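You operate a simulated robot arm through the tools that you are given. There is no shell and no other tool. Be economical: measure what you need, move in short steps, check, and stop when the job is done.

Carry out the task below with a simulated robot arm. There is one attempt and no reset: what you move stays moved.

## Task
Dry the wet number pad in the spot dryer for the time on the card.
Fine: hood shut, hands and what they hold out, while the lamp is on; hood open at the end. Where these are worked on the way, their far stop is far enough and under half their travel is too little: dryer hood.

The check looks at the end state, three seconds after you hand in, the way a careful person would. Anything else that was tipped, shoved, dropped, spilled or broken makes it a failure.

## Robot
A 7-joint arm with a two-finger parallel gripper, fixed in place. Base frame: the origin is at the foot of the arm, x ahead of it, y to its left, z up; the work surface is at about z = 10. Units: mm, rad, N and s.
With the tool pointing down near the work surface it reaches from about 220 to 580 mm from the base axis. Its first joint turns from -1.152 to 1.152 rad. Payload 2.5 kg.
Tool frame: the origin (TCP) lies between the finger pads and is the grasp point; the fingertips stand 23 mm ahead of it; z points along the fingers, y is the line along which they close. The gripper opens to 94 mm. The fingers are 38 mm wide and 10 mm thick; the gripper's body (54 by 96 mm) begins 39 mm behind the TCP.
Orientation is that of the tool frame in the base frame, as [roll, pitch, yaw] about the fixed x, y, z axes, in that order (R = Rz(yaw) Ry(pitch) Rx(roll)). With the fingers straight down and closing along the base's y, the tool's x points along the base's -x, its y along +y and its z along -z.

## Interface
- The arm moves only by the tool play_rows. Its argument "series" is a list of rows, each a list of 7 numbers: the shift along the base's x, y, z in mm, then the turn, a rotation vector about the base's x, y, z in rad, then the gripper command, from -1 (shut) to 1 (fully open), values between in proportion. In form: [[dx, dy, dz, ax, ay, az, fingers], ...]. A call has 1 to 20 rows; each row shifts and turns the commanded pose from where the row before left it. Each row takes 0.2 s and may step no farther than 50 mm and 0.15 rad from the row before; otherwise, or with a gripper value out of range, the whole call is refused. Where a pose cannot be reached the arm comes as near as it can. A force on the tool above 50 N (or 10 N above the force at the start of the call, whichever is more), or a blocked arm, ends the call early, and 0.2 s more pass. The fingers move at their own pace (about 108 mm/s each) and stop on an object; they squeeze with about 40 N. The grip force told is the motor's: it shows also when the fingers shut on nothing. Time passes only in rows, and 0.2 s behind the last, so rows that do not move let the fingers close. It gives the time, the measured TCP pose, the force on the tool (base axes), the opening and the grip force at its end, in the units of the frame above (readings bear some noise), with the torque about the TCP (base axes, N m) and any sound that the robot's microphone picked up.
- Cameras (640 x 400 px; columns grow to the right, rows downward): "scene" is fixed at [111.9, -404.9, 535.4]; the picture's right is [0.87, -0.50, 0.00], its down [-0.32, -0.56, -0.76] and it looks along [0.38, 0.66, -0.65] (base axes); focal length 214 px, centre (320, 200). "wrist" rides on the gripper at [86, 16, -74] in the tool frame; the picture's right is [-0.18, 0.98, 0.00], its down [-0.58, -0.11, -0.81] and it looks along [-0.79, -0.15, 0.59] (tool axes); focal length 243 px, centre (320, 200).
- snapshot(camera): a new picture of that camera. It takes no simulated time.
- locate(camera, pixels): for up to 12 pixels [column, row] of the newest picture of that camera ("zoom" is the newest enlarged one), the place [x, y, z] in the base frame of the surface seen there, good to about 2 mm. It takes no simulated time.
- close_up(camera, box): a new picture of the part [left, top, right, bottom] of that camera's present view, enlarged. It takes no simulated time.
- job_done(): hands the job in; it is judged then, once.

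Keep the steps short. Do not move on a guess: measure, check each grasp and each placing, and mend mistakes. In all there are 80 turns and 34 pictures (those below and enlarged ones count). Leave the gripper open and the arm clear of the work at the hand-in unless told otherwise, and finish with a single line.

The tools are called after "Emit:" as a command line: name --pt "numbers of a row" for each row, then --argument value for the rest, lists and objects as JSON in quotes. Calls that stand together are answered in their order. play_rows: Moves the arm, as the interface text tells. Its arguments: {"type":"object","properties":{"series":{"type":"array","items":{"type":"array","items":{"type":"number"}}}},"required":["series"]} The other tools are called the same way: snapshot (camera) takes a picture; locate (camera, pixels) gives the place of the surface under pixels of a picture; close_up (camera, box) takes an enlarged picture of a part of a camera's view; job_done () hands the job in.

At the start:

```text
clock: 0.0
tool_pos: [275.8, -30.4, 403.4]
tcp_rot: [-3.141, 0.001, -3.141]
ft_force: [-0.3, 0.0, 0.4]
moment: [0.01, -0.01, 0.02]
width: 94.1
grasp_force: 0.0
```

scene: 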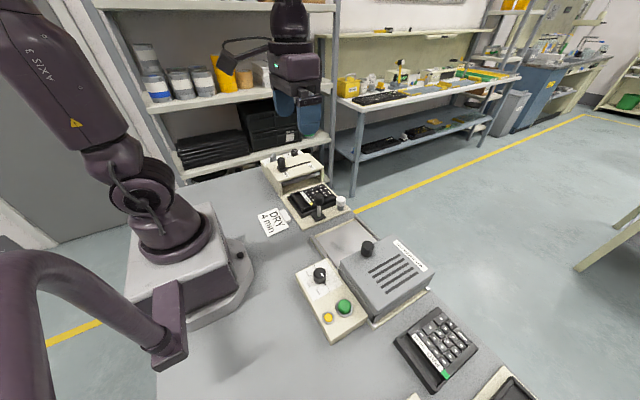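
wrist: 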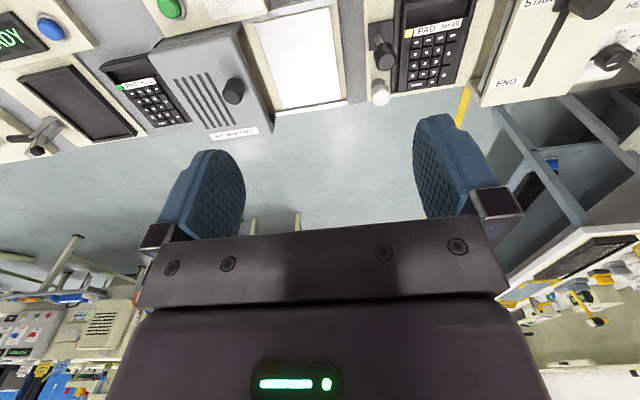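

I see a card "DRY 4 min", a dryer with a hood and knob, a control box with a dial and two buttons, and two number pads. I'll enlarge these areas.

Emit:
close_up --camera "scene" --box '[250, 140, 410, 240]'

Emit:
close_up --camera "scene" --box '[280, 220, 440, 350]'

Emit:
close_up --camera "scene" --box '[380, 290, 556, 400]'

Emit:
close_up --camera "wrist" --box '[0, 0, 320, 200]'

Emit:
close_up --camera "wrist" --box '[320, 0, 640, 200]'

```text
4.00 times, centred on (330, 190) of scene
```

zoom: 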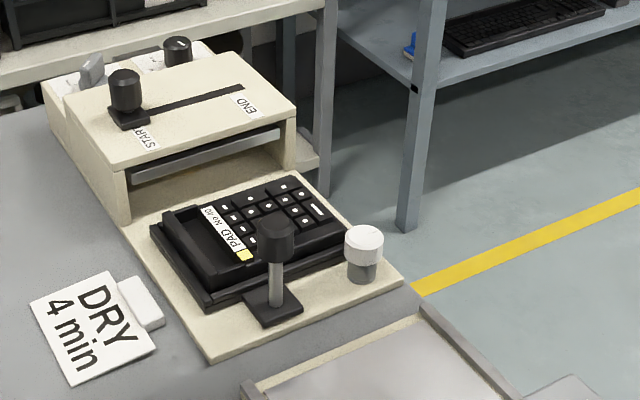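

```text
3.08 times, centred on (360, 285) of scene
```

zoom: 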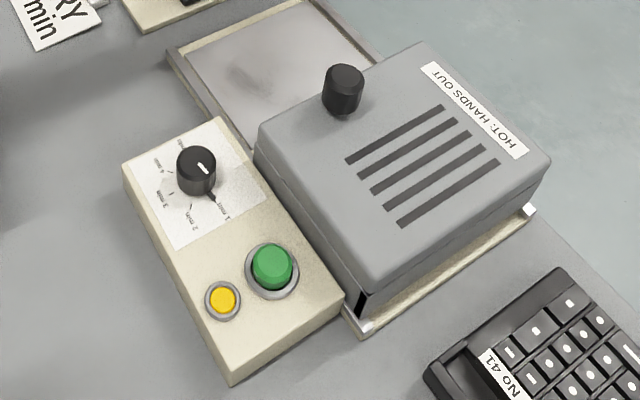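

```text
3.64 times, centred on (468, 345) of scene
```

zoom: 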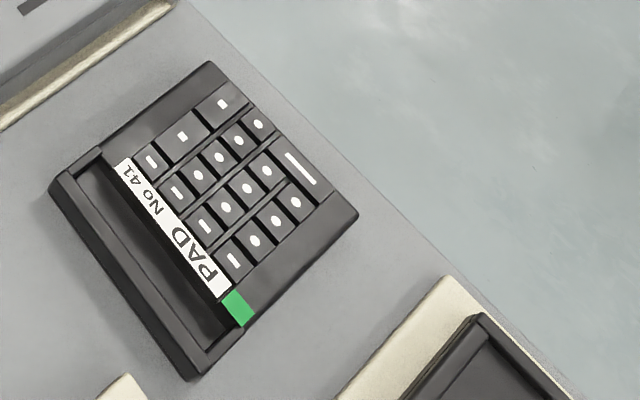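

```text
2.00 times, centred on (160, 100) of wrist
```

zoom: 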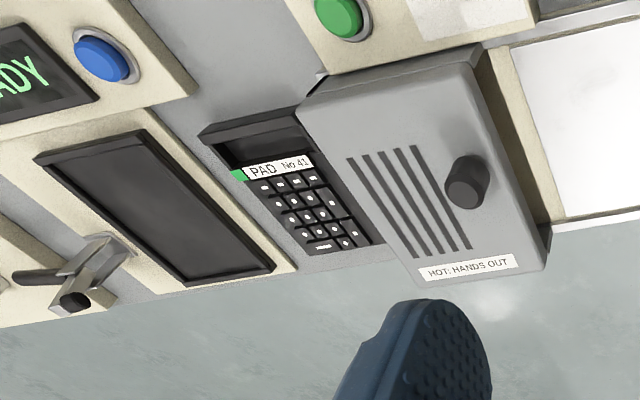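

```text
2.00 times, centred on (480, 100) of wrist
```

zoom: 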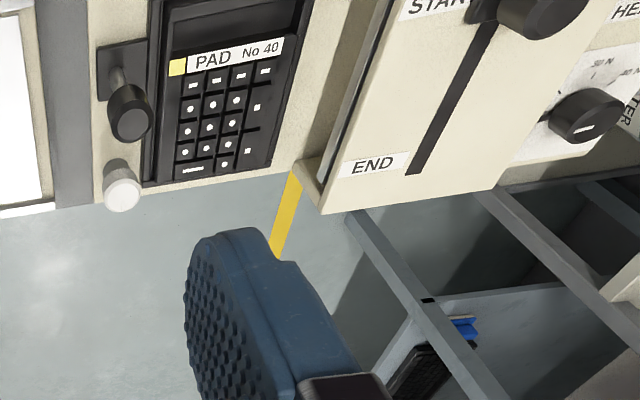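

I'll measure the main parts in the scene picture.

Emit:
snapshot --camera "scene"

Emit:
locate --camera "scene" --pixels '[[368, 246], [342, 265], [390, 315], [433, 270], [340, 240], [312, 238], [350, 222], [320, 272], [343, 306], [327, 317], [408, 250], [372, 322]]'

Emit:
locate --camera "scene" --pixels '[[319, 197], [316, 216], [341, 201], [289, 198], [325, 185], [303, 216], [430, 388], [394, 342], [437, 308], [478, 350], [440, 355], [270, 222]]'

```text
26 pictures are left
```

scene: 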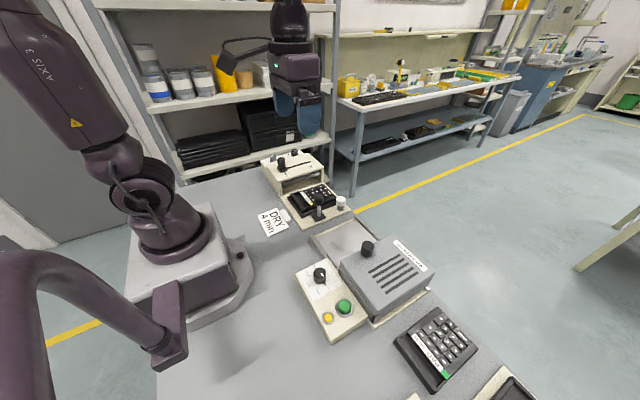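

```text
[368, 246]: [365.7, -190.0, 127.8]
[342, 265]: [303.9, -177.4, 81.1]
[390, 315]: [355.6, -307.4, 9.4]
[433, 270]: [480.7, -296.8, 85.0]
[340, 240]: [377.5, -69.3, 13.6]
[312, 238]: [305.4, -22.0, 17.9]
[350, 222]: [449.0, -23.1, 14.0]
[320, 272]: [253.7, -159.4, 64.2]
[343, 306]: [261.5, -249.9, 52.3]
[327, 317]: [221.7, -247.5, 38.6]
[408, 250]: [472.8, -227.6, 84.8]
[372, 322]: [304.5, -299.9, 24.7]
```

```text
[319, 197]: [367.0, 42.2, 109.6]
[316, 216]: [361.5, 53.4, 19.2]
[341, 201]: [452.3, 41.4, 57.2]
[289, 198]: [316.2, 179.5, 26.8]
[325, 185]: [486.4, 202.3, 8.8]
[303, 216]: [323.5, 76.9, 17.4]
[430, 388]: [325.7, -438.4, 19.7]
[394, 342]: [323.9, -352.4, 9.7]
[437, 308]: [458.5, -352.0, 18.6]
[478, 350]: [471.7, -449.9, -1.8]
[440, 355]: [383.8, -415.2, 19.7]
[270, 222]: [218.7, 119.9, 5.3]
```

The hood (x 300–480, y −300…−170, top z 85) sits to the side of the bare plate (y −150…−20). Before touching anything I need to find the wet pad, so I'll move over pad 40 and look down at it.

Emit:
play_rows --pt "0 45 -20 0 0.125 0 1" --pt "0 45 -20 0 0.125 0 1" --pt "0 45 -20 0 0.125 0 1" --pt "0 45 -20 0 0.125 0 1" --pt "0 0 0 0 0 0 1"

Emit:
snapshot --camera "wrist"

```text
clock: 1.2
tool_pos: [275.7, 152.0, 325.2]
tcp_rot: [3.141, -0.501, 3.141]
ft_force: [0.1, 0.6, -0.1]
moment: [0.03, 0.0, 0.05]
width: 94.1
grasp_force: 0.2
```

```text
25 pictures are left
```

wrist: 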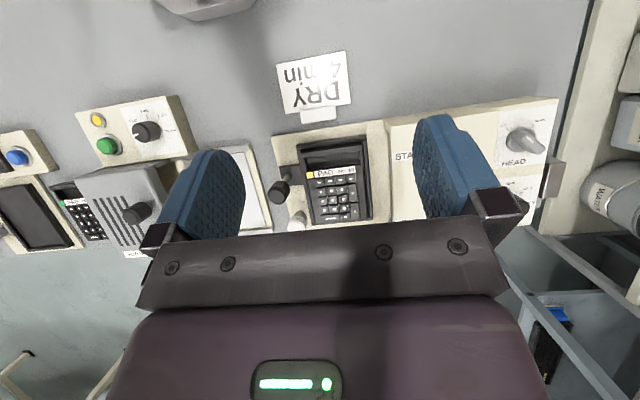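

Emit:
close_up --camera "wrist" --box '[260, 120, 400, 235]'

Emit:
locate --camera "wrist" --pixels '[[301, 143], [366, 137], [372, 219], [314, 224], [304, 160], [334, 155], [334, 149], [334, 140], [281, 190], [297, 218], [290, 178], [340, 190]]'

Emit:
close_up --camera "wrist" --box '[0, 90, 200, 260]'

Emit:
locate --camera "wrist" --pixels '[[137, 213], [227, 150], [259, 148], [271, 224], [250, 165], [190, 155], [146, 131], [106, 145], [70, 185], [80, 205], [95, 240], [58, 186]]'

```text
3.48 times, centred on (330, 178) of wrist
```

zoom: 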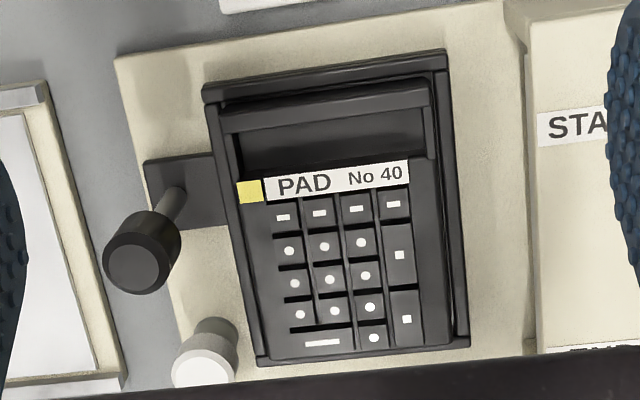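

```text
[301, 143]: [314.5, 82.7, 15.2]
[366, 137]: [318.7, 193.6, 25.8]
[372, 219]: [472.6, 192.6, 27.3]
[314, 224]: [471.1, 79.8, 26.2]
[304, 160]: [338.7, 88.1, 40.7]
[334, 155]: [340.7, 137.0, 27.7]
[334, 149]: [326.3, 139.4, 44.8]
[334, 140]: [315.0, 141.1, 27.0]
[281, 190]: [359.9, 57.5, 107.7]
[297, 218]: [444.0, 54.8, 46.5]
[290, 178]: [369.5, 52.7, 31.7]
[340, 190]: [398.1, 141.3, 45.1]
```

```text
2.35 times, centred on (100, 175) of wrist
```

zoom: 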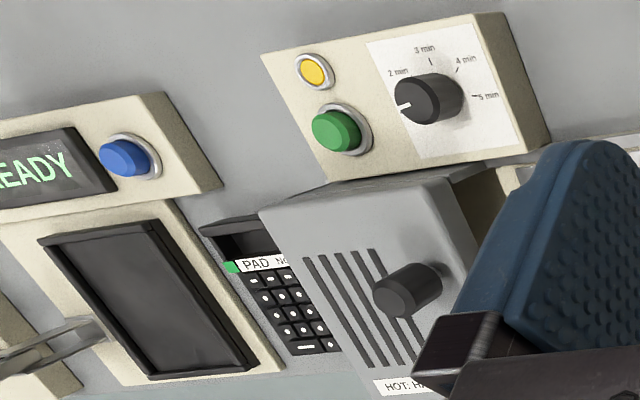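

```text
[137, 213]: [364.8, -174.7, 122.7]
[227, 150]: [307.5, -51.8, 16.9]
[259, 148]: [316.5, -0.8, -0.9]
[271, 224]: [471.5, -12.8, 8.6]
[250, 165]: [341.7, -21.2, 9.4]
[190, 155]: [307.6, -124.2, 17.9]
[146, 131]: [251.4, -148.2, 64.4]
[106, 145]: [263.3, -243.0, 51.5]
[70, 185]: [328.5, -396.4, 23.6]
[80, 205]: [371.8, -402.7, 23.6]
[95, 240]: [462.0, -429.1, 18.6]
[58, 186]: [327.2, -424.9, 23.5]
```

Pad 40 sits in a nest by the washing station (dials HEAD and WATER). Next to it are a black post lever and a white knob. I'll look closer for wetness and for how it is held.

Emit:
play_rows --pt "12 5 -40 0 0 0 1" --pt "12 5 -40 0 0 0 1" --pt "10 4 -40 0 0 0 1" --pt "0 0 0 0 0 0 1"

Emit:
snapshot --camera "wrist"

```text
clock: 2.2
tool_pos: [308.4, 165.1, 202.3]
tcp_rot: [-3.142, -0.499, -3.142]
ft_force: [-0.2, -0.5, -0.1]
moment: [0.0, 0.02, 0.03]
width: 94.2
grasp_force: 0.0
```

```text
22 pictures are left
```

wrist: 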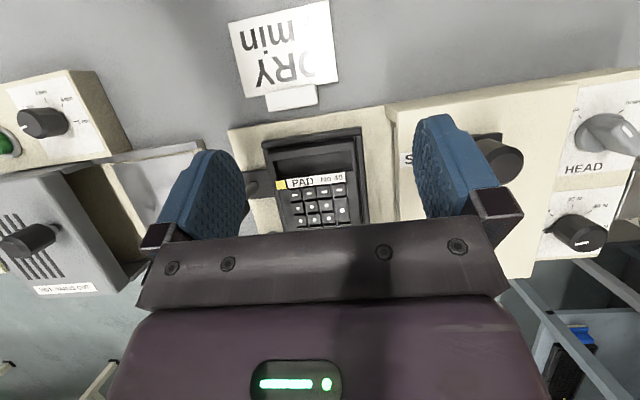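

Emit:
close_up --camera "wrist" --box '[225, 110, 395, 240]'

Emit:
locate --camera "wrist" --pixels '[[265, 143], [360, 130], [363, 140], [275, 155], [310, 145], [310, 165], [312, 155], [258, 185], [335, 205], [275, 175], [355, 160], [400, 130]]'

Emit:
close_up --camera "scene" --box '[280, 175, 360, 230]'

```text
3.08 times, centred on (310, 175) of wrist
```

zoom: 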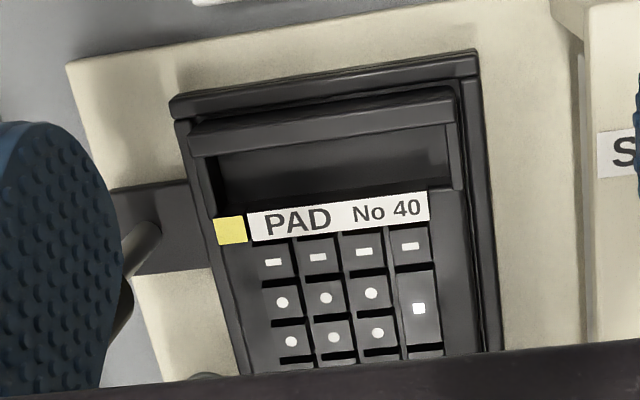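

```text
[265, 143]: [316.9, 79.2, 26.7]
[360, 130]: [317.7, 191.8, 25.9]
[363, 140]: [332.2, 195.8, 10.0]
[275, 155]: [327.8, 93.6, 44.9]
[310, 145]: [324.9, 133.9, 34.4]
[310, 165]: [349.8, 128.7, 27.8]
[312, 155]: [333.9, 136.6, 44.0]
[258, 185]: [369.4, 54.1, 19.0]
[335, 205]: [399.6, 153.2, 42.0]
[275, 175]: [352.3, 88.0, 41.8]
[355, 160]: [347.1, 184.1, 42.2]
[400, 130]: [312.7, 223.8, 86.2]
```

```text
7.27 times, centred on (320, 202) of scene
```

zoom: 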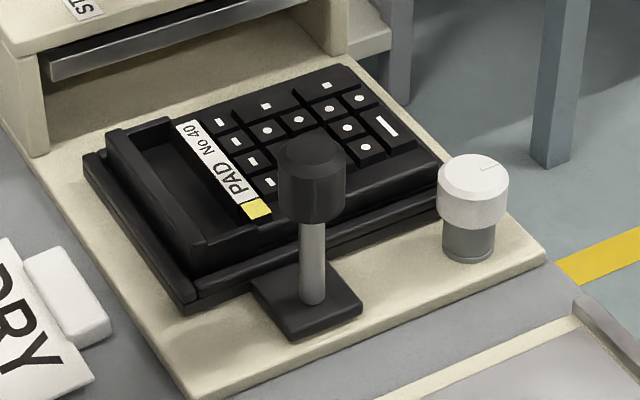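

Pad 40 looks darker than pad 41 in the scene picture, which may mean it is wet. I'll look at pad 41 and the right side the same way to compare.

Emit:
play_rows --pt "0 -20 40 0 0 0 1" --pt "0 -45 20 0 0 0 1" --pt "0 -50 0 0 0 0 1" --pt "0 -50 0 0 0 0 1" --pt "0 -50 0 0 0 0 1" --pt "0 -50 0 0 0 0 1" --pt "0 -50 0 0 0 0 1" --pt "0 -50 0 0 0 0 1" --pt "0 -50 0 0 0 0 1" --pt "0 -50 0 0 0 0 1" --pt "0 -20 0 0 0 0 1" --pt "0 0 0 0 0 0 1"

Emit:
snapshot --camera "wrist"

```text
clock: 4.8
tool_pos: [312.6, -320.4, 263.2]
tcp_rot: [-3.141, -0.501, 3.141]
ft_force: [0.3, 0.7, 0.4]
moment: [-0.02, -0.01, -0.01]
width: 94.0
grasp_force: 0.0
```

```text
19 pictures are left
```

wrist: 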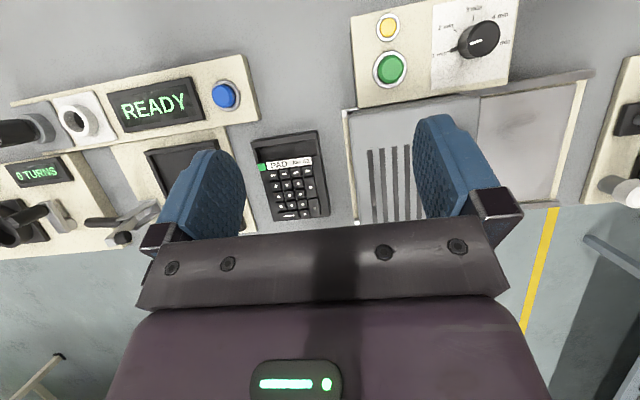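

Emit:
close_up --camera "wrist" --box '[235, 120, 345, 230]'

Emit:
locate --camera "wrist" --pixels '[[253, 141], [317, 132], [325, 212], [275, 218], [285, 140], [285, 150], [476, 42], [460, 48], [388, 68], [387, 27], [349, 110], [590, 75]]'

Emit:
close_up --camera "wrist" --box '[340, 0, 540, 120]'

```text
3.64 times, centred on (290, 175) of wrist
```

zoom: 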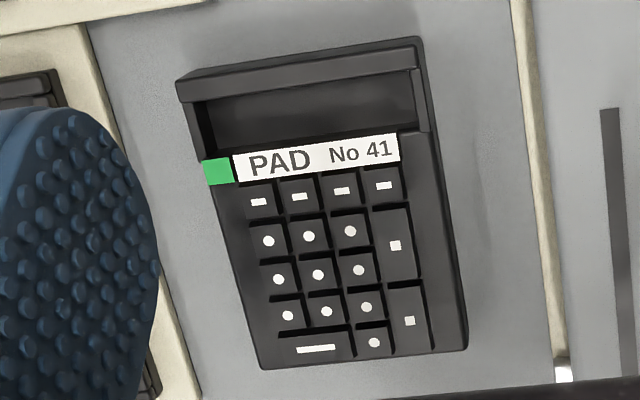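

```text
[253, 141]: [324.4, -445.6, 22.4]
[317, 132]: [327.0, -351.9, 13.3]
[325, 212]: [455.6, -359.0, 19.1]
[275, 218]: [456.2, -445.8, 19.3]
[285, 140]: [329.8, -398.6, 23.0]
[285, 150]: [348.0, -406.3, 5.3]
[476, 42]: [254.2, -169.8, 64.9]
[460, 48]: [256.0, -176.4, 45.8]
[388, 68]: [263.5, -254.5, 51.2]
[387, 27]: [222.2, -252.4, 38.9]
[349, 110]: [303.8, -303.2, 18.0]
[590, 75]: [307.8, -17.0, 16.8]
```

```text
3.20 times, centred on (440, 60) of wrist
```

zoom: 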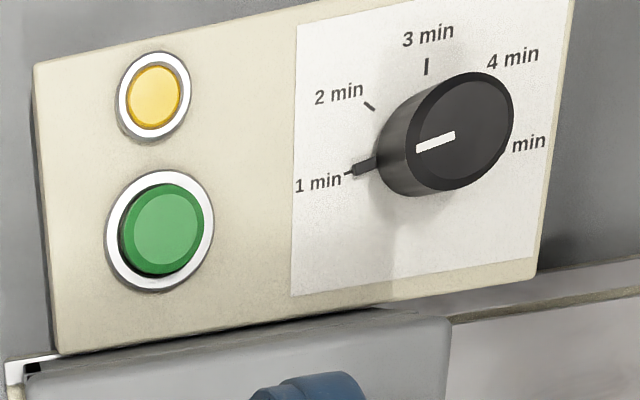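

Pad 41 is lighter and lies by the tester. Pad 40 is darker and sits in the washer carriage, so pad 40 is the wet one. The dryer dial points to 1 min and must go to 4 min. The dial face is sloped, so I'll measure the box face and the dial outline.

Emit:
locate --camera "wrist" --pixels '[[360, 40], [425, 15], [362, 98], [425, 85], [500, 75], [515, 10], [488, 30], [488, 52], [471, 35], [498, 40], [474, 12], [500, 18]]'

Emit:
locate --camera "zoom" --pixels '[[416, 148], [454, 134], [512, 100], [410, 165], [440, 190], [470, 73], [358, 168], [370, 105], [426, 66], [489, 68], [512, 150], [345, 173]]'

```text
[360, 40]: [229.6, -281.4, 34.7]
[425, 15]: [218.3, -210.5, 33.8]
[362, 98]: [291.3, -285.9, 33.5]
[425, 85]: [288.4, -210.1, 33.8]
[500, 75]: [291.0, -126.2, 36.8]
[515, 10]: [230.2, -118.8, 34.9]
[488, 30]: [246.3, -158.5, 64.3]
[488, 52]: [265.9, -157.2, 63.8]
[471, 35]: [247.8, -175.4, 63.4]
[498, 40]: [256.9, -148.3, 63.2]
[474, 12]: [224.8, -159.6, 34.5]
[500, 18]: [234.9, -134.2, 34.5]
```

```text
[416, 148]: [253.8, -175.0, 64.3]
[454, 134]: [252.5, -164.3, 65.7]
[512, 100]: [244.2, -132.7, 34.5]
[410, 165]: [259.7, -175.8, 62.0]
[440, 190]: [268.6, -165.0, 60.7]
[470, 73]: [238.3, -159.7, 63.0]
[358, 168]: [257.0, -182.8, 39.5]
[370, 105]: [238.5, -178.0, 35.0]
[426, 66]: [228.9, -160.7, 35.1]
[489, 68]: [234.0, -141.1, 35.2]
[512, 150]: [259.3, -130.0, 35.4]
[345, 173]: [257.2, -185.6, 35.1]
```

The box face is flat at z≈35. The dial is 31 mm across, centred near (253.5, −160.5), top at z 64. From 1 min (−y) to 4 min is 135° clockwise seen from above. I'll straighten the tool, half close the fingers and go above the dial with +67.5° yaw.

Emit:
play_rows --pt "-15 40 -25 0 -0.125 0 0.02" --pt "-15 40 -25 0 -0.125 0 0.02" --pt "-15 40 -25 0 -0.125 0 0.02" --pt "-14 40 -25 0 -0.125 0 0.02" --pt "0 0 -5 0 0 0.1472 0.02" --pt "0 0 -5 0 0 0.1472 0.02" --pt "0 0 -5 0 0 0.1472 0.02" --pt "0 0 -5 0 0 0.1472 0.02" --pt "0 0 -5 0 0 0.1472 0.02" --pt "0 0 -5 0 0 0.1472 0.02" --pt "0 0 -5 0 0 0.1472 0.02" --pt "0 0 -5 0 0 0.1472 0.02" --pt "0 0 0 0 0 0 0.02"

```text
clock: 7.6
tool_pos: [251.2, -161.4, 123.0]
tcp_rot: [3.141, 0.0, -1.961]
ft_force: [0.6, 0.2, -0.2]
moment: [-0.01, 0.03, -0.01]
width: 48.0
grasp_force: 0.1
```

The pose is as wanted. I'll correct by +2/+1 mm, lower to z 68 and close on the dial.

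Emit:
play_rows --pt "2 1 -20 0 0 0 0.02" --pt "0 0 -20 0 0 0 0.02" --pt "0 0 -15 0 0 0 0.02" --pt "0 0 0 0 0 0 0.02" --pt "0 0 0 0 0 0 -0.5" --pt "0 0 0 0 0 0 -0.5" --pt "0 0 0 0 0 0 -0.5"

```text
clock: 9.2
tool_pos: [253.1, -160.0, 66.6]
tcp_rot: [3.139, 0.0, -1.966]
ft_force: [-8.3, 2.4, -1.8]
moment: [-0.87, -0.12, 0.02]
width: 32.0
grasp_force: 44.7
```

Gripped at 32 mm. There is a slight sideways force, so I'll ease a little and turn half way first.

Emit:
play_rows --pt "-0.5 0.2 0 0 0 -0.1472 -0.5" --pt "0 0 0 0 0 -0.1472 -0.5" --pt "0 0 0 0 0 -0.1472 -0.5" --pt "0 0 0 0 0 -0.1472 -0.5" --pt "0 0 0 0 0 -0.1472 -0.5" --pt "0 0 0 0 0 -0.1472 -0.5" --pt "0 0 0 0 0 -0.1472 -0.5" --pt "0 0 0 0 0 -0.1472 -0.5"

```text
clock: 11.0
tool_pos: [252.6, -161.3, 68.9]
tcp_rot: [-3.141, 0.0, 3.138]
ft_force: [3.0, 0.4, -28.0]
moment: [-0.43, 0.66, -0.01]
width: 31.6
grasp_force: 44.8
```

Emit:
play_rows --pt "0 0 0 0 0 -0.1472 -0.5" --pt "0 0 0 0 0 -0.1472 -0.5" --pt "0 0 0 0 0 -0.1472 -0.5" --pt "0 0 0 0 0 -0.1472 -0.5" --pt "0 0 0 0 0 -0.1472 -0.5" --pt "0 0 0 0 0 -0.1472 -0.5" --pt "0 0 0 0 0 -0.1472 -0.5" --pt "0 0 0 0 0 -0.1472 -0.5" --pt "0 0 0 0 0 0 -0.5"

Emit:
close_up --camera "scene" --box '[280, 240, 380, 340]'

```text
clock: 13.0
tool_pos: [253.4, -160.2, 69.2]
tcp_rot: [3.14, 0.0, 1.962]
ft_force: [-6.2, 5.0, 26.0]
moment: [-0.85, 0.17, 0.0]
width: 31.9
grasp_force: 45.2
```

```text
4.00 times, centred on (330, 290) of scene
```

zoom: 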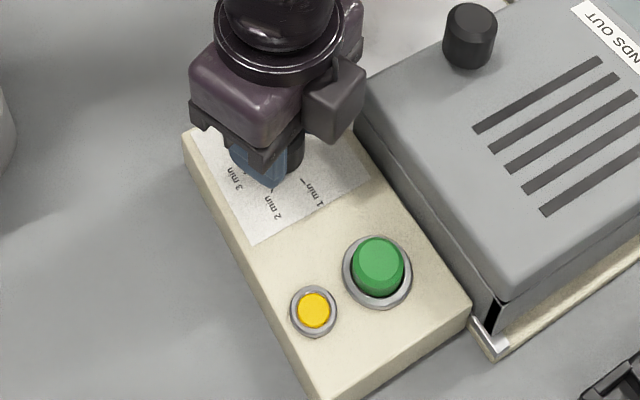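

Turned through 135°. I'll open slightly, lift straight up and check the dial.

Emit:
play_rows --pt "0 0 0 0 0 0 0.0" --pt "0 0 0 0 0 0 0.0" --pt "0 0 30 0 0 0 0.0" --pt "0 0 40 0 0 0 0.0" --pt "0 40 45 0 0 0 0.0" --pt "0 50 40 0 0 0 0.0" --pt "0 50 0 0 0 0 0.0" --pt "0 0 0 0 0 0 0.0"

Emit:
close_up --camera "scene" --box '[280, 240, 380, 340]'

```text
refused: row 5 steps farther than a row can; nothing moved
```

```text
4.00 times, centred on (330, 290) of scene
```

zoom: 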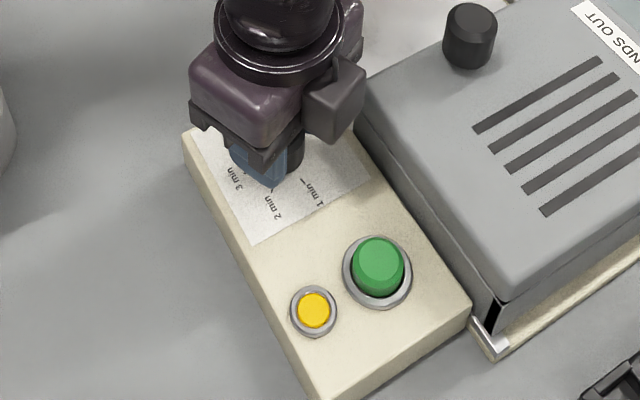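

A row was too long, so nothing moved. I'll use shorter steps this time.

Emit:
play_rows --pt "0 0 0 0 0 0 0.0" --pt "0 0 0 0 0 0 0.0" --pt "0 0 30 0 0 0 0.0" --pt "0 0 40 0 0 0 0.0" --pt "0 30 35 0 0 0 0.0" --pt "0 40 25 0 0 0 0.0" --pt "0 45 0 0 0 0 0.0" --pt "0 45 0 0 0 0 0.0" --pt "0 0 0 0 0 0 0.0"

Emit:
close_up --camera "scene" --box '[280, 240, 380, 340]'

```text
clock: 15.0
tool_pos: [252.0, 1.2, 198.8]
tcp_rot: [3.141, 0.001, 1.966]
ft_force: [-0.3, 0.0, 0.2]
moment: [0.01, 0.0, 0.02]
width: 47.2
grasp_force: 0.1
```

```text
4.00 times, centred on (330, 290) of scene
```

zoom: 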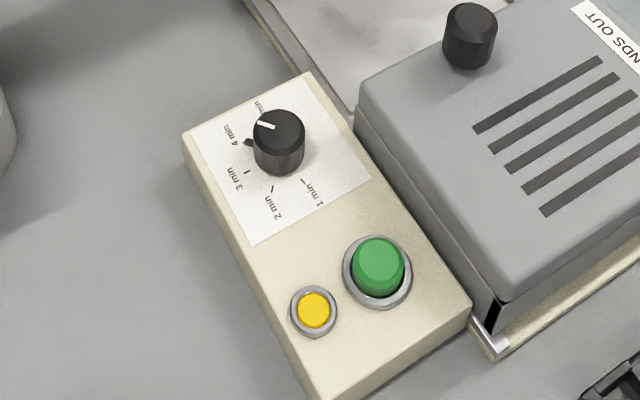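

The dial now points to 4 min. For the pad grasp I'll measure the washer's knob and housing near the pad, and the pad ridge and recess, from the scene view.

Emit:
close_up --camera "scene" --box '[255, 140, 355, 220]'

Emit:
locate --camera "scene" --pixels '[[281, 162], [282, 170], [295, 180], [277, 176], [268, 160], [294, 154], [295, 202], [299, 202], [303, 200], [307, 206], [291, 197], [335, 196]]'

```text
5.00 times, centred on (305, 180) of scene
```

zoom: 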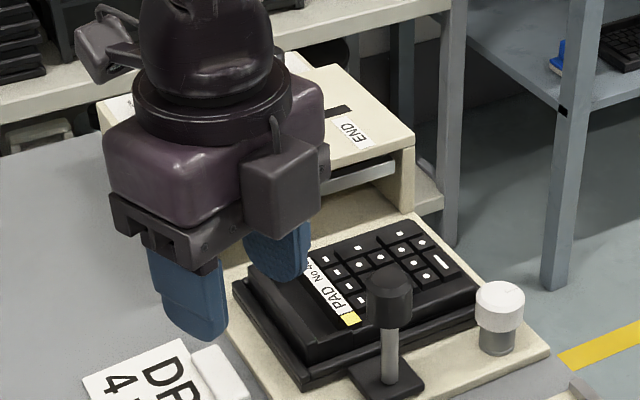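

```text
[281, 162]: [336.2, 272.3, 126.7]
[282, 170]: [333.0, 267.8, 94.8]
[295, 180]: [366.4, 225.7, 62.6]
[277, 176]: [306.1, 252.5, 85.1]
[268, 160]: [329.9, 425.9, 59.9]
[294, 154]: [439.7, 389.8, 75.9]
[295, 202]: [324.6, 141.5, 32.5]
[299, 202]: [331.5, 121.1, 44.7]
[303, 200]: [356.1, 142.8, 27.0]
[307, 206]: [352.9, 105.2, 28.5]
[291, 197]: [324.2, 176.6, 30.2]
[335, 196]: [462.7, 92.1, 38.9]
```

Emit:
locate --camera "zoom" --pixels '[[305, 280], [318, 290], [325, 302], [310, 300], [300, 310], [290, 315], [285, 325], [278, 330], [270, 330], [265, 335], [255, 335], [330, 330]]'

```text
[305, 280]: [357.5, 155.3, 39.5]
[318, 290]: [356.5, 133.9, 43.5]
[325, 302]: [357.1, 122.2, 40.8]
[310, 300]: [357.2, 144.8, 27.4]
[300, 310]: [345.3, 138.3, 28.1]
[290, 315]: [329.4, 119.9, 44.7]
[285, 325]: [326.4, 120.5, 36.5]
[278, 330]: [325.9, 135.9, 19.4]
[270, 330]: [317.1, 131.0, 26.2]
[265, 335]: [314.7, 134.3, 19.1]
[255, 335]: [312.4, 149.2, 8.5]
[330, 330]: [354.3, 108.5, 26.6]
```

Ridge spans x 325.5–336 and the recess runs to x 357 with its floor at z 28. I'll go above the ridge (331, 132), yaw to close along x, fingers at 24 mm.

Emit:
play_rows --pt "20 33 0 0 0 -0.131 -0.49" --pt "20 33 0 0 0 -0.131 -0.49" --pt "20 33 0 0 0 -0.131 -0.49" --pt "19 32 0 0 0 0 -0.49" --pt "0 0 -40 0 0 0 -0.49" --pt "0 0 -40 0 0 0 -0.49" --pt "0 0 -30 0 0 0 -0.49" --pt "0 0 0 0 0 0 -0.49"

Emit:
close_up --camera "scene" --box '[255, 140, 355, 220]'

```text
clock: 16.8
tool_pos: [328.9, 131.3, 87.2]
tcp_rot: [-3.141, 0.001, 1.57]
ft_force: [-0.8, -0.3, 0.2]
moment: [-0.02, 0.0, 0.0]
width: 24.2
grasp_force: 0.1
```

```text
5.00 times, centred on (305, 180) of scene
```

zoom: 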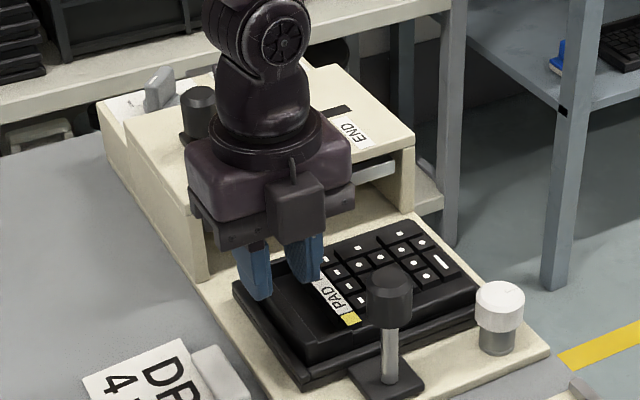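

Aligned over the ridge. I'll shift +2 mm in x and lower gently to z 54.

Emit:
play_rows --pt "2 0 -12 0 0 0 -0.49" --pt "0 0 -12 0 0 0 -0.49" --pt "0 0 -8 0 0 0 -0.49" --pt "0 0 0 0 0 0 -0.49"

Emit:
close_up --camera "scene" --box '[275, 170, 345, 226]'

```text
clock: 17.8
tool_pos: [331.7, 130.8, 56.4]
tcp_rot: [-3.141, 0.0, 1.571]
ft_force: [-0.6, -0.1, 0.3]
moment: [0.0, -0.02, 0.02]
width: 24.0
grasp_force: 0.0
```

```text
7.14 times, centred on (310, 198) of scene
```

zoom: 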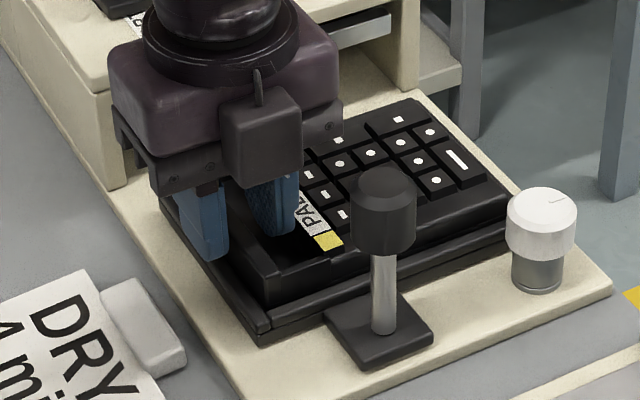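

Fingers straddle the ridge with no contact force. I'll lower 2 mm more, close, and lift a little to test.

Emit:
play_rows --pt "0 0 -2.5 0 0 0 -0.49" --pt "0 0 0 0 0 0 -0.49" --pt "0 0 0 0 0 0 -1" --pt "0 0 0 0 0 0 -1" --pt "0 0 0 0 0 0 -1"

```text
clock: 19.0
tool_pos: [331.5, 130.6, 53.5]
tcp_rot: [-3.139, 0.001, 1.57]
ft_force: [-10.7, -0.7, 8.9]
moment: [-0.11, 0.14, -0.09]
width: 9.3
grasp_force: 39.8
```

Emit:
play_rows --pt "0 0 8 0 0 0 -1" --pt "0 0 12 0 0 0 -1" --pt "0 0 20 0 0 0 -1" --pt "0 0 0 0 0 0 -1"

Emit:
close_up --camera "scene" --box '[265, 150, 355, 226]'

```text
clock: 20.0
tool_pos: [333.9, 130.4, 94.9]
tcp_rot: [3.141, -0.001, 1.571]
ft_force: [0.7, 0.3, -2.4]
moment: [-0.03, 0.09, 0.02]
width: 9.3
grasp_force: 39.8
```

```text
5.26 times, centred on (310, 188) of scene
```

zoom: 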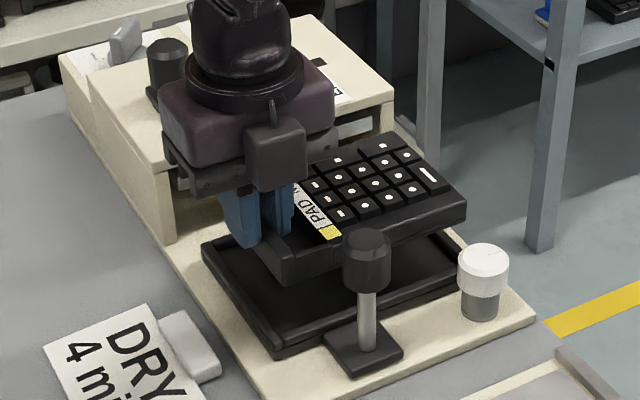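

The pad is lifted level (about 2.4 N). I'll raise it well above the lever and carry it over the dryer plate.

Emit:
play_rows --pt "0 0 40 0 0 0 -1" --pt "0 0 40 0 0 0 -1" --pt "0 0 30 0 0 0 -1" --pt "0 -32 0 0 0 0 -1" --pt "0 -32 0 0 0 0 -1" --pt "0 -32 0 0 0 0 -1" --pt "0 -32 0 0 0 0 -1" --pt "0 -32 0 0 0 0 -1" --pt "0 -32 0 0 0 0 -1" --pt "-3 -32 0 0 0 0 -1" --pt "0 0 0 0 0 0 -1"

Emit:
close_up --camera "scene" --box '[270, 120, 450, 320]'

```text
clock: 22.4
tool_pos: [332.3, -95.9, 203.1]
tcp_rot: [3.141, 0.0, 1.573]
ft_force: [-0.4, 0.3, -2.2]
moment: [-0.02, 0.07, -0.01]
width: 9.3
grasp_force: 39.9
```

```text
2.00 times, centred on (360, 220) of scene
```

zoom: 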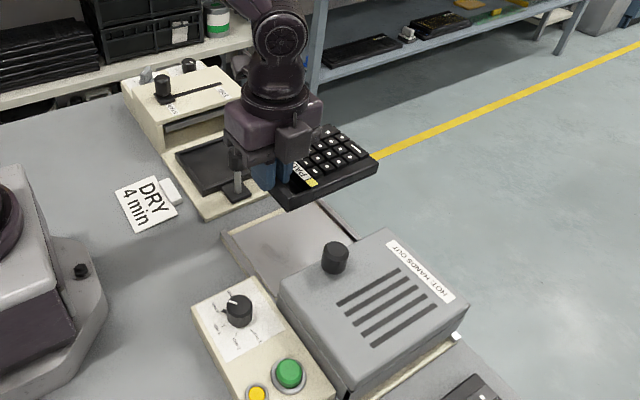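

I'll measure the held pad against the plate edges and the hood's near edge.

Emit:
locate --camera "zoom" --pixels '[[290, 205], [376, 165], [340, 128], [230, 238], [236, 240], [320, 203], [352, 235], [270, 290], [300, 245], [283, 290], [280, 275], [286, 282]]'

```text
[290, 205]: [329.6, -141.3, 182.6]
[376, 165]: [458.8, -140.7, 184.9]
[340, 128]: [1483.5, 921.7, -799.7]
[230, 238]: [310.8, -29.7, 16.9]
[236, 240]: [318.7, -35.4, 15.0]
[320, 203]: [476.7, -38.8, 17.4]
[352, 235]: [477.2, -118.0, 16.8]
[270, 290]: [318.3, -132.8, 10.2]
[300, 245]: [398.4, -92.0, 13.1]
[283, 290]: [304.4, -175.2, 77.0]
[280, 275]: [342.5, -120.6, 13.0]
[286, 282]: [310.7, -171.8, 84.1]
```

The pad (x 327–460, y −141…−47) is centred over the plate (x 315–473, y −168…−28, z 13). I'll lower it to a little above the plate.

Emit:
play_rows --pt "0 0 -40 0 0 0 -1" --pt "0 0 -40 0 0 0 -1" --pt "0 0 -40 0 0 0 -1" --pt "0 0 -20 0 0 0 -1" --pt "0 0 -8 0 0 0 -1" --pt "0 0 0 0 0 0 -1"

Emit:
close_up --camera "scene" --box '[290, 180, 410, 300]'

```text
clock: 23.8
tool_pos: [330.8, -93.0, 56.4]
tcp_rot: [-3.14, 0.0, 1.569]
ft_force: [-0.3, 0.5, -1.0]
moment: [0.01, 0.1, 0.02]
width: 9.2
grasp_force: 39.9
```

```text
3.33 times, centred on (350, 240) of scene
```

zoom: 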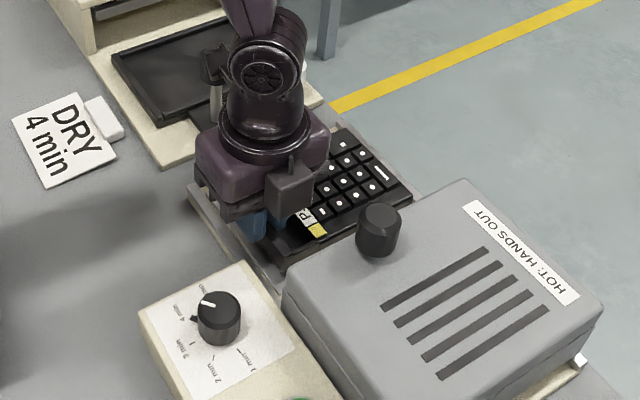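

Emit:
play_rows --pt "0 0 -3 0 0 0 -1" --pt "0 0 -3 0 0 0 -1" --pt "0 0 -2 0 0 0 -1" --pt "0 0 -1.5 0 0 0 -1" --pt "0 0 0 0 0 0 -1"

```text
clock: 25.0
tool_pos: [329.7, -92.4, 47.1]
tcp_rot: [-3.141, 0.001, 1.57]
ft_force: [-2.1, -0.1, 11.6]
moment: [-0.04, 0.06, 0.0]
width: 9.1
grasp_force: 39.9
```

Contact with the plate is felt (11.6 N up). I'll open to 24 mm, then lift clear.

Emit:
play_rows --pt "0 0 0.5 0 0 0 -0.52" --pt "0 0 0 0 0 0 -0.52" --pt "0 0 0 0 0 0 -0.52" --pt "0 0 15 0 0 0 -0.52" --pt "0 0 40 0 0 0 -0.52" --pt "0 0 45 0 0 0 -0.52" --pt "-20 0 40 0 0 0 -0.52" --pt "-40 20 0 0 0 0 -0.52" --pt "0 45 0 0 0 0 -0.52" --pt "0 45 0 0 0 0 -0.52" --pt "0 0 0 0 0 0 -0.3"

Emit:
close_up --camera "scene" --box '[290, 180, 450, 320]'

Emit:
locate --camera "zoom" --pixels '[[290, 270], [316, 265], [330, 215], [300, 240], [200, 200]]'

```text
clock: 27.4
tool_pos: [270.6, 12.3, 186.9]
tcp_rot: [3.14, 0.0, 1.571]
ft_force: [-0.9, 0.2, -0.2]
moment: [0.02, -0.01, 0.01]
width: 32.8
grasp_force: 0.1
```

```text
2.86 times, centred on (370, 250) of scene
```

zoom: 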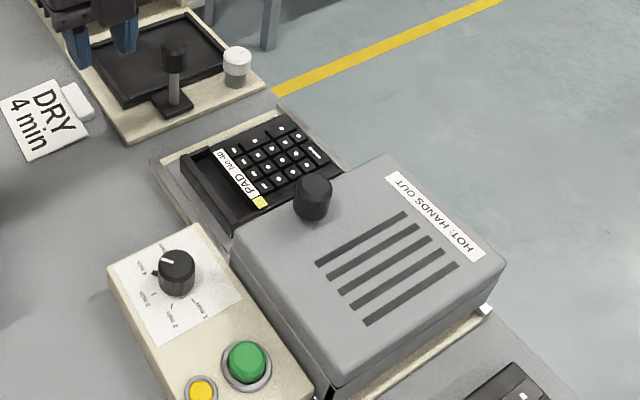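

```text
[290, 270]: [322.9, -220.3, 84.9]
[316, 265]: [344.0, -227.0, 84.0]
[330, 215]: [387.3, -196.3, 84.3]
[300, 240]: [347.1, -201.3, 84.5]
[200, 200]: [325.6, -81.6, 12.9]
```

The pad lies on the plate. Next I'll measure the hood knob.

Emit:
locate --camera "zoom" --pixels '[[315, 180], [300, 182], [330, 182], [313, 172], [313, 190], [313, 205], [310, 218], [299, 205], [329, 205], [235, 240], [388, 156], [185, 152]]'

```text
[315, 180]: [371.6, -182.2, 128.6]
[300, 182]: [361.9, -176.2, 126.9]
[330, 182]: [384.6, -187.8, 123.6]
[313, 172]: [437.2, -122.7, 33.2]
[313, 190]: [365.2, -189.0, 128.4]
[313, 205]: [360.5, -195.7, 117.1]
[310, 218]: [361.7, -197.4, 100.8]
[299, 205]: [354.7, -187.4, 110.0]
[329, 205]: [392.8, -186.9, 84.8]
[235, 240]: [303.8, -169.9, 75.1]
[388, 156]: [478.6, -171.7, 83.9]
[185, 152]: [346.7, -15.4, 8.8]
```

The knob is centred near (369, −184), z 85–128. I'll go above it, lower and grip.

Emit:
play_rows --pt "20 -39 4 0 0 0 0.06" --pt "20 -39 0 0 0 0 0.06" --pt "20 -39 0 0 0 0 0.06" --pt "20 -39 0 0 0 0 0.06" --pt "19 -40 0 0 0 0 0.06" --pt "0 0 -30 0 0 0 0.06" --pt "0 0 -30 0 0 0 0.06" --pt "0 0 -16 0 0 0 0.06" --pt "0 0 0 0 0 0 0.06" --pt "0 0 0 0 0 0 -0.7" --pt "0 0 0 0 0 0 -0.7" --pt "0 0 0 0 0 0 -0.7"

```text
clock: 30.0
tool_pos: [369.6, -179.5, 113.8]
tcp_rot: [-3.141, 0.001, 1.571]
ft_force: [8.0, -2.7, -8.5]
moment: [-0.04, 0.55, -0.16]
width: 30.1
grasp_force: 44.6
```

Gripped (30 mm). I'll slide the hood toward +y over the plate.

Emit:
play_rows --pt "0 10 0 0 0 0 -0.7" --pt "0 15 0 0 0 0 -0.7" --pt "0 20 0 0 0 0 -0.7" --pt "0 20 0 0 0 0 -0.7" --pt "0 20 0 0 0 0 -0.7" --pt "0 0 0 0 0 0 -0.7"

Emit:
close_up --camera "scene" --box '[290, 180, 450, 320]'

```text
clock: 31.4
tool_pos: [369.1, -91.9, 113.8]
tcp_rot: [3.139, 0.002, 1.573]
ft_force: [30.8, -1.5, -33.5]
moment: [0.17, 0.94, 0.23]
width: 30.0
grasp_force: 45.1
```

```text
2.86 times, centred on (370, 250) of scene
```

zoom: 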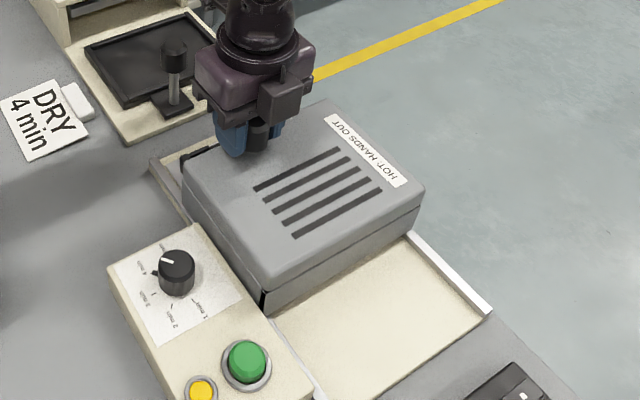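

Sliding well; some sideways strain, so I'll relax the pose by 1 mm and continue to the stop.

Emit:
play_rows --pt "0.8 10 -0.8 0 0 0 -0.7" --pt "0 10 0 0 0 0 -0.7" --pt "0 10 0 0 0 0 -0.7" --pt "0 10 0 0 0 0 -0.7" --pt "0 8 0 0 0 0 -0.7" --pt "0 6 0 0 0 0 -0.7" --pt "0 5 0 0 0 0 -0.7" --pt "0 5 0 0 0 0 -0.7" --pt "0 0 0 0 0 0 -0.7"

Emit:
close_up --camera "scene" --box '[290, 180, 450, 320]'

```text
clock: 33.4
tool_pos: [370.1, -29.8, 114.2]
tcp_rot: [-3.139, 0.002, 1.572]
ft_force: [4.8, 0.1, -14.3]
moment: [-0.59, -0.81, -0.12]
width: 29.9
grasp_force: 44.8
```

```text
2.86 times, centred on (370, 250) of scene
```

zoom: 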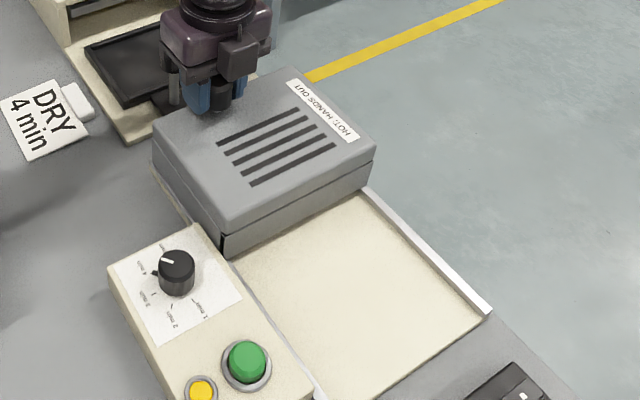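

Emit:
play_rows --pt "0 4 0 0 0 0 -0.7" --pt "0 4 0 0 0 0 -0.7" --pt "0 4 0 0 0 0 -0.7" --pt "0 0 0 0 0 0 -0.7"

```text
clock: 34.4
tool_pos: [370.2, -23.1, 117.1]
tcp_rot: [3.141, 0.006, 1.564]
ft_force: [3.4, -32.3, -0.2]
moment: [-0.42, 0.58, 0.03]
width: 29.9
grasp_force: 45.1
```

The hood is at its stop (−32 N in y). I'll let go, lift and move above the green button at about (263, −252) with closed fingers.

Emit:
play_rows --pt "0 -4 0 0 0 0 -0.7" --pt "0 0 0 0 0 0 0.06" --pt "0 0 0 0 0 0 0.06" --pt "0 0 35 0 0 0 0.06" --pt "0 0 40 0 0 0 0.06" --pt "-20 -40 0 0 0 0 -1" --pt "-20 -40 0 0 0 0 -1" --pt "-20 -40 0 0 0 0 -1" --pt "-20 -40 0 0 0 0 -1" --pt "-25 -40 0 0 0 0 -1" --pt "-3 -29 0 0 0 0 -1" --pt "0 0 -30 0 0 0 -1" --pt "0 0 -35 0 0 0 -1" --pt "0 0 0 0 0 0 -1"

Emit:
close_up --camera "scene" --box '[270, 180, 450, 340]'

```text
clock: 37.4
tool_pos: [262.3, -251.4, 127.3]
tcp_rot: [-3.141, 0.0, 1.569]
ft_force: [0.6, 0.0, 0.2]
moment: [-0.01, -0.02, 0.01]
width: 0.0
grasp_force: 39.7
```

```text
2.50 times, centred on (360, 260) of scene
```

zoom: 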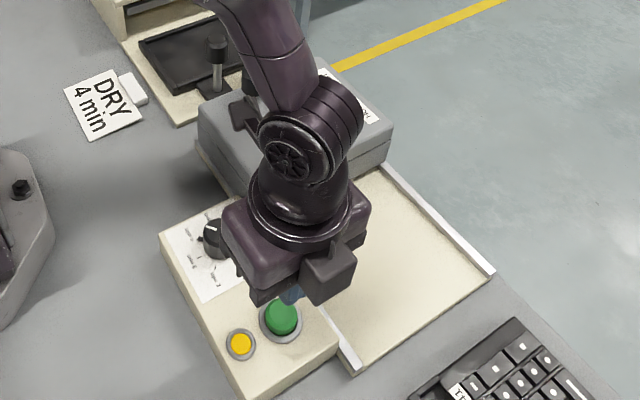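

Above the button. I'll descend and press in small steps, then rise again.

Emit:
play_rows --pt "0 0 -25 0 0 0 -1" --pt "0 0 -20 0 0 0 -1" --pt "0 0 -6 0 0 0 -1" --pt "0 0 -4 0 0 0 -1" --pt "0 0 -3 0 0 0 -1" --pt "0 0 -2 0 0 0 -1"

```text
clock: 39.0
tool_pos: [263.7, -252.5, 68.5]
tcp_rot: [3.135, 0.005, 1.569]
ft_force: [-7.0, 7.3, 30.0]
moment: [0.56, 0.14, 0.07]
width: 0.0
grasp_force: 40.0
stopped in row 6: the force on the tool passed its limit at 51 N (the readings are from after the stop); the commanded pose is now the measured one
```

The button went to its stop. I'll rise and see whether the dryer started.

Emit:
play_rows --pt "0 0 20 0 0 0 -1" --pt "0 0 40 0 0 0 -1" --pt "-20 -20 30 0 0 0 -1" --pt "0 0 0 0 0 0 -1"

Emit:
snapshot --camera "scene"

```text
clock: 40.0
tool_pos: [243.4, -271.0, 158.4]
tcp_rot: [3.139, 0.001, 1.571]
ft_force: [0.1, -0.3, -0.5]
moment: [0.0, -0.03, 0.02]
width: 0.1
grasp_force: 39.4
```

```text
3 pictures are left
```

scene: 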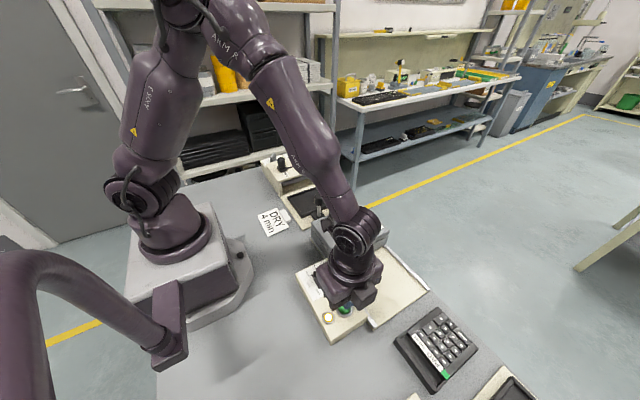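

The yellow lamp at (327, 317) looks lit, so the dryer runs. I'll wait with the arm still and listen for a sound at the end.

Emit:
play_rows --pt "0 0 0 0 0 0 -1" --pt "0 0 0 0 0 0 -1" --pt "0 0 0 0 0 0 -1" --pt "0 0 0 0 0 0 -1" --pt "0 0 0 0 0 0 -1" --pt "0 0 0 0 0 0 -1" --pt "0 0 0 0 0 0 -1" --pt "0 0 0 0 0 0 -1" --pt "0 0 0 0 0 0 -1" --pt "0 0 0 0 0 0 -1" --pt "0 0 0 0 0 0 -1" --pt "0 0 0 0 0 0 -1" --pt "0 0 0 0 0 0 -1" --pt "0 0 0 0 0 0 -1" --pt "0 0 0 0 0 0 -1" --pt "0 0 0 0 0 0 -1" --pt "0 0 0 0 0 0 -1" --pt "0 0 0 0 0 0 -1" --pt "0 0 0 0 0 0 -1" --pt "0 0 0 0 0 0 -1"

```text
clock: 44.2
tool_pos: [244.8, -271.0, 158.7]
tcp_rot: [3.14, 0.002, 1.57]
ft_force: [0.1, 0.6, -0.7]
moment: [0.04, 0.02, -0.03]
width: 0.1
grasp_force: 40.3
```

No sound yet, so I'll keep waiting.

Emit:
play_rows --pt "0 0 0 0 0 0 -1" --pt "0 0 0 0 0 0 -1" --pt "0 0 0 0 0 0 -1" --pt "0 0 0 0 0 0 -1" --pt "0 0 0 0 0 0 -1" --pt "0 0 0 0 0 0 -1" --pt "0 0 0 0 0 0 -1" --pt "0 0 0 0 0 0 -1" --pt "0 0 0 0 0 0 -1" --pt "0 0 0 0 0 0 -1" --pt "0 0 0 0 0 0 -1" --pt "0 0 0 0 0 0 -1" --pt "0 0 0 0 0 0 -1" --pt "0 0 0 0 0 0 -1" --pt "0 0 0 0 0 0 -1" --pt "0 0 0 0 0 0 -1" --pt "0 0 0 0 0 0 -1" --pt "0 0 0 0 0 0 -1" --pt "0 0 0 0 0 0 -1" --pt "0 0 0 0 0 0 -1"

Emit:
play_rows --pt "0 0 0 0 0 0 -1" --pt "0 0 0 0 0 0 -1" --pt "0 0 0 0 0 0 -1" --pt "0 0 0 0 0 0 -1" --pt "0 0 0 0 0 0 -1" --pt "0 0 0 0 0 0 -1" --pt "0 0 0 0 0 0 -1" --pt "0 0 0 0 0 0 -1" --pt "0 0 0 0 0 0 -1" --pt "0 0 0 0 0 0 -1" --pt "0 0 0 0 0 0 -1" --pt "0 0 0 0 0 0 -1" --pt "0 0 0 0 0 0 -1" --pt "0 0 0 0 0 0 -1" --pt "0 0 0 0 0 0 -1" --pt "0 0 0 0 0 0 -1" --pt "0 0 0 0 0 0 -1" --pt "0 0 0 0 0 0 -1" --pt "0 0 0 0 0 0 -1" --pt "0 0 0 0 0 0 -1"

```text
clock: 48.4
tool_pos: [244.6, -270.1, 158.0]
tcp_rot: [3.139, 0.002, 1.57]
ft_force: [0.9, 0.1, 0.4]
moment: [-0.03, -0.02, 0.03]
width: 0.1
grasp_force: 39.9
```

```text
clock: 52.6
tool_pos: [244.3, -270.6, 158.1]
tcp_rot: [3.14, 0.002, 1.571]
ft_force: [-0.2, 0.0, -0.6]
moment: [0.01, -0.01, -0.02]
width: 0.1
grasp_force: 40.3
```

Still no sound. I'll spend one picture on the lamp.

Emit:
close_up --camera "scene" --box '[300, 260, 380, 340]'

```text
5.00 times, centred on (340, 300) of scene
```

zoom: 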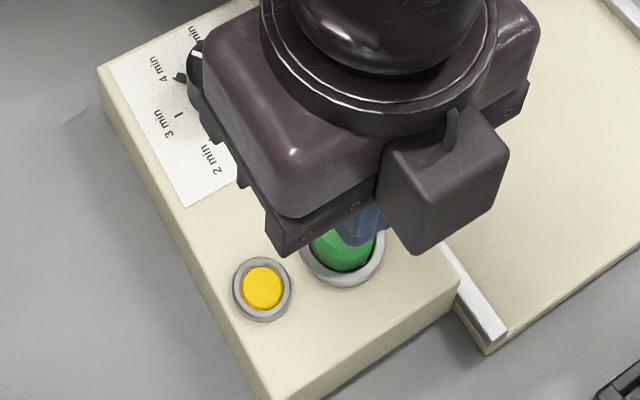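

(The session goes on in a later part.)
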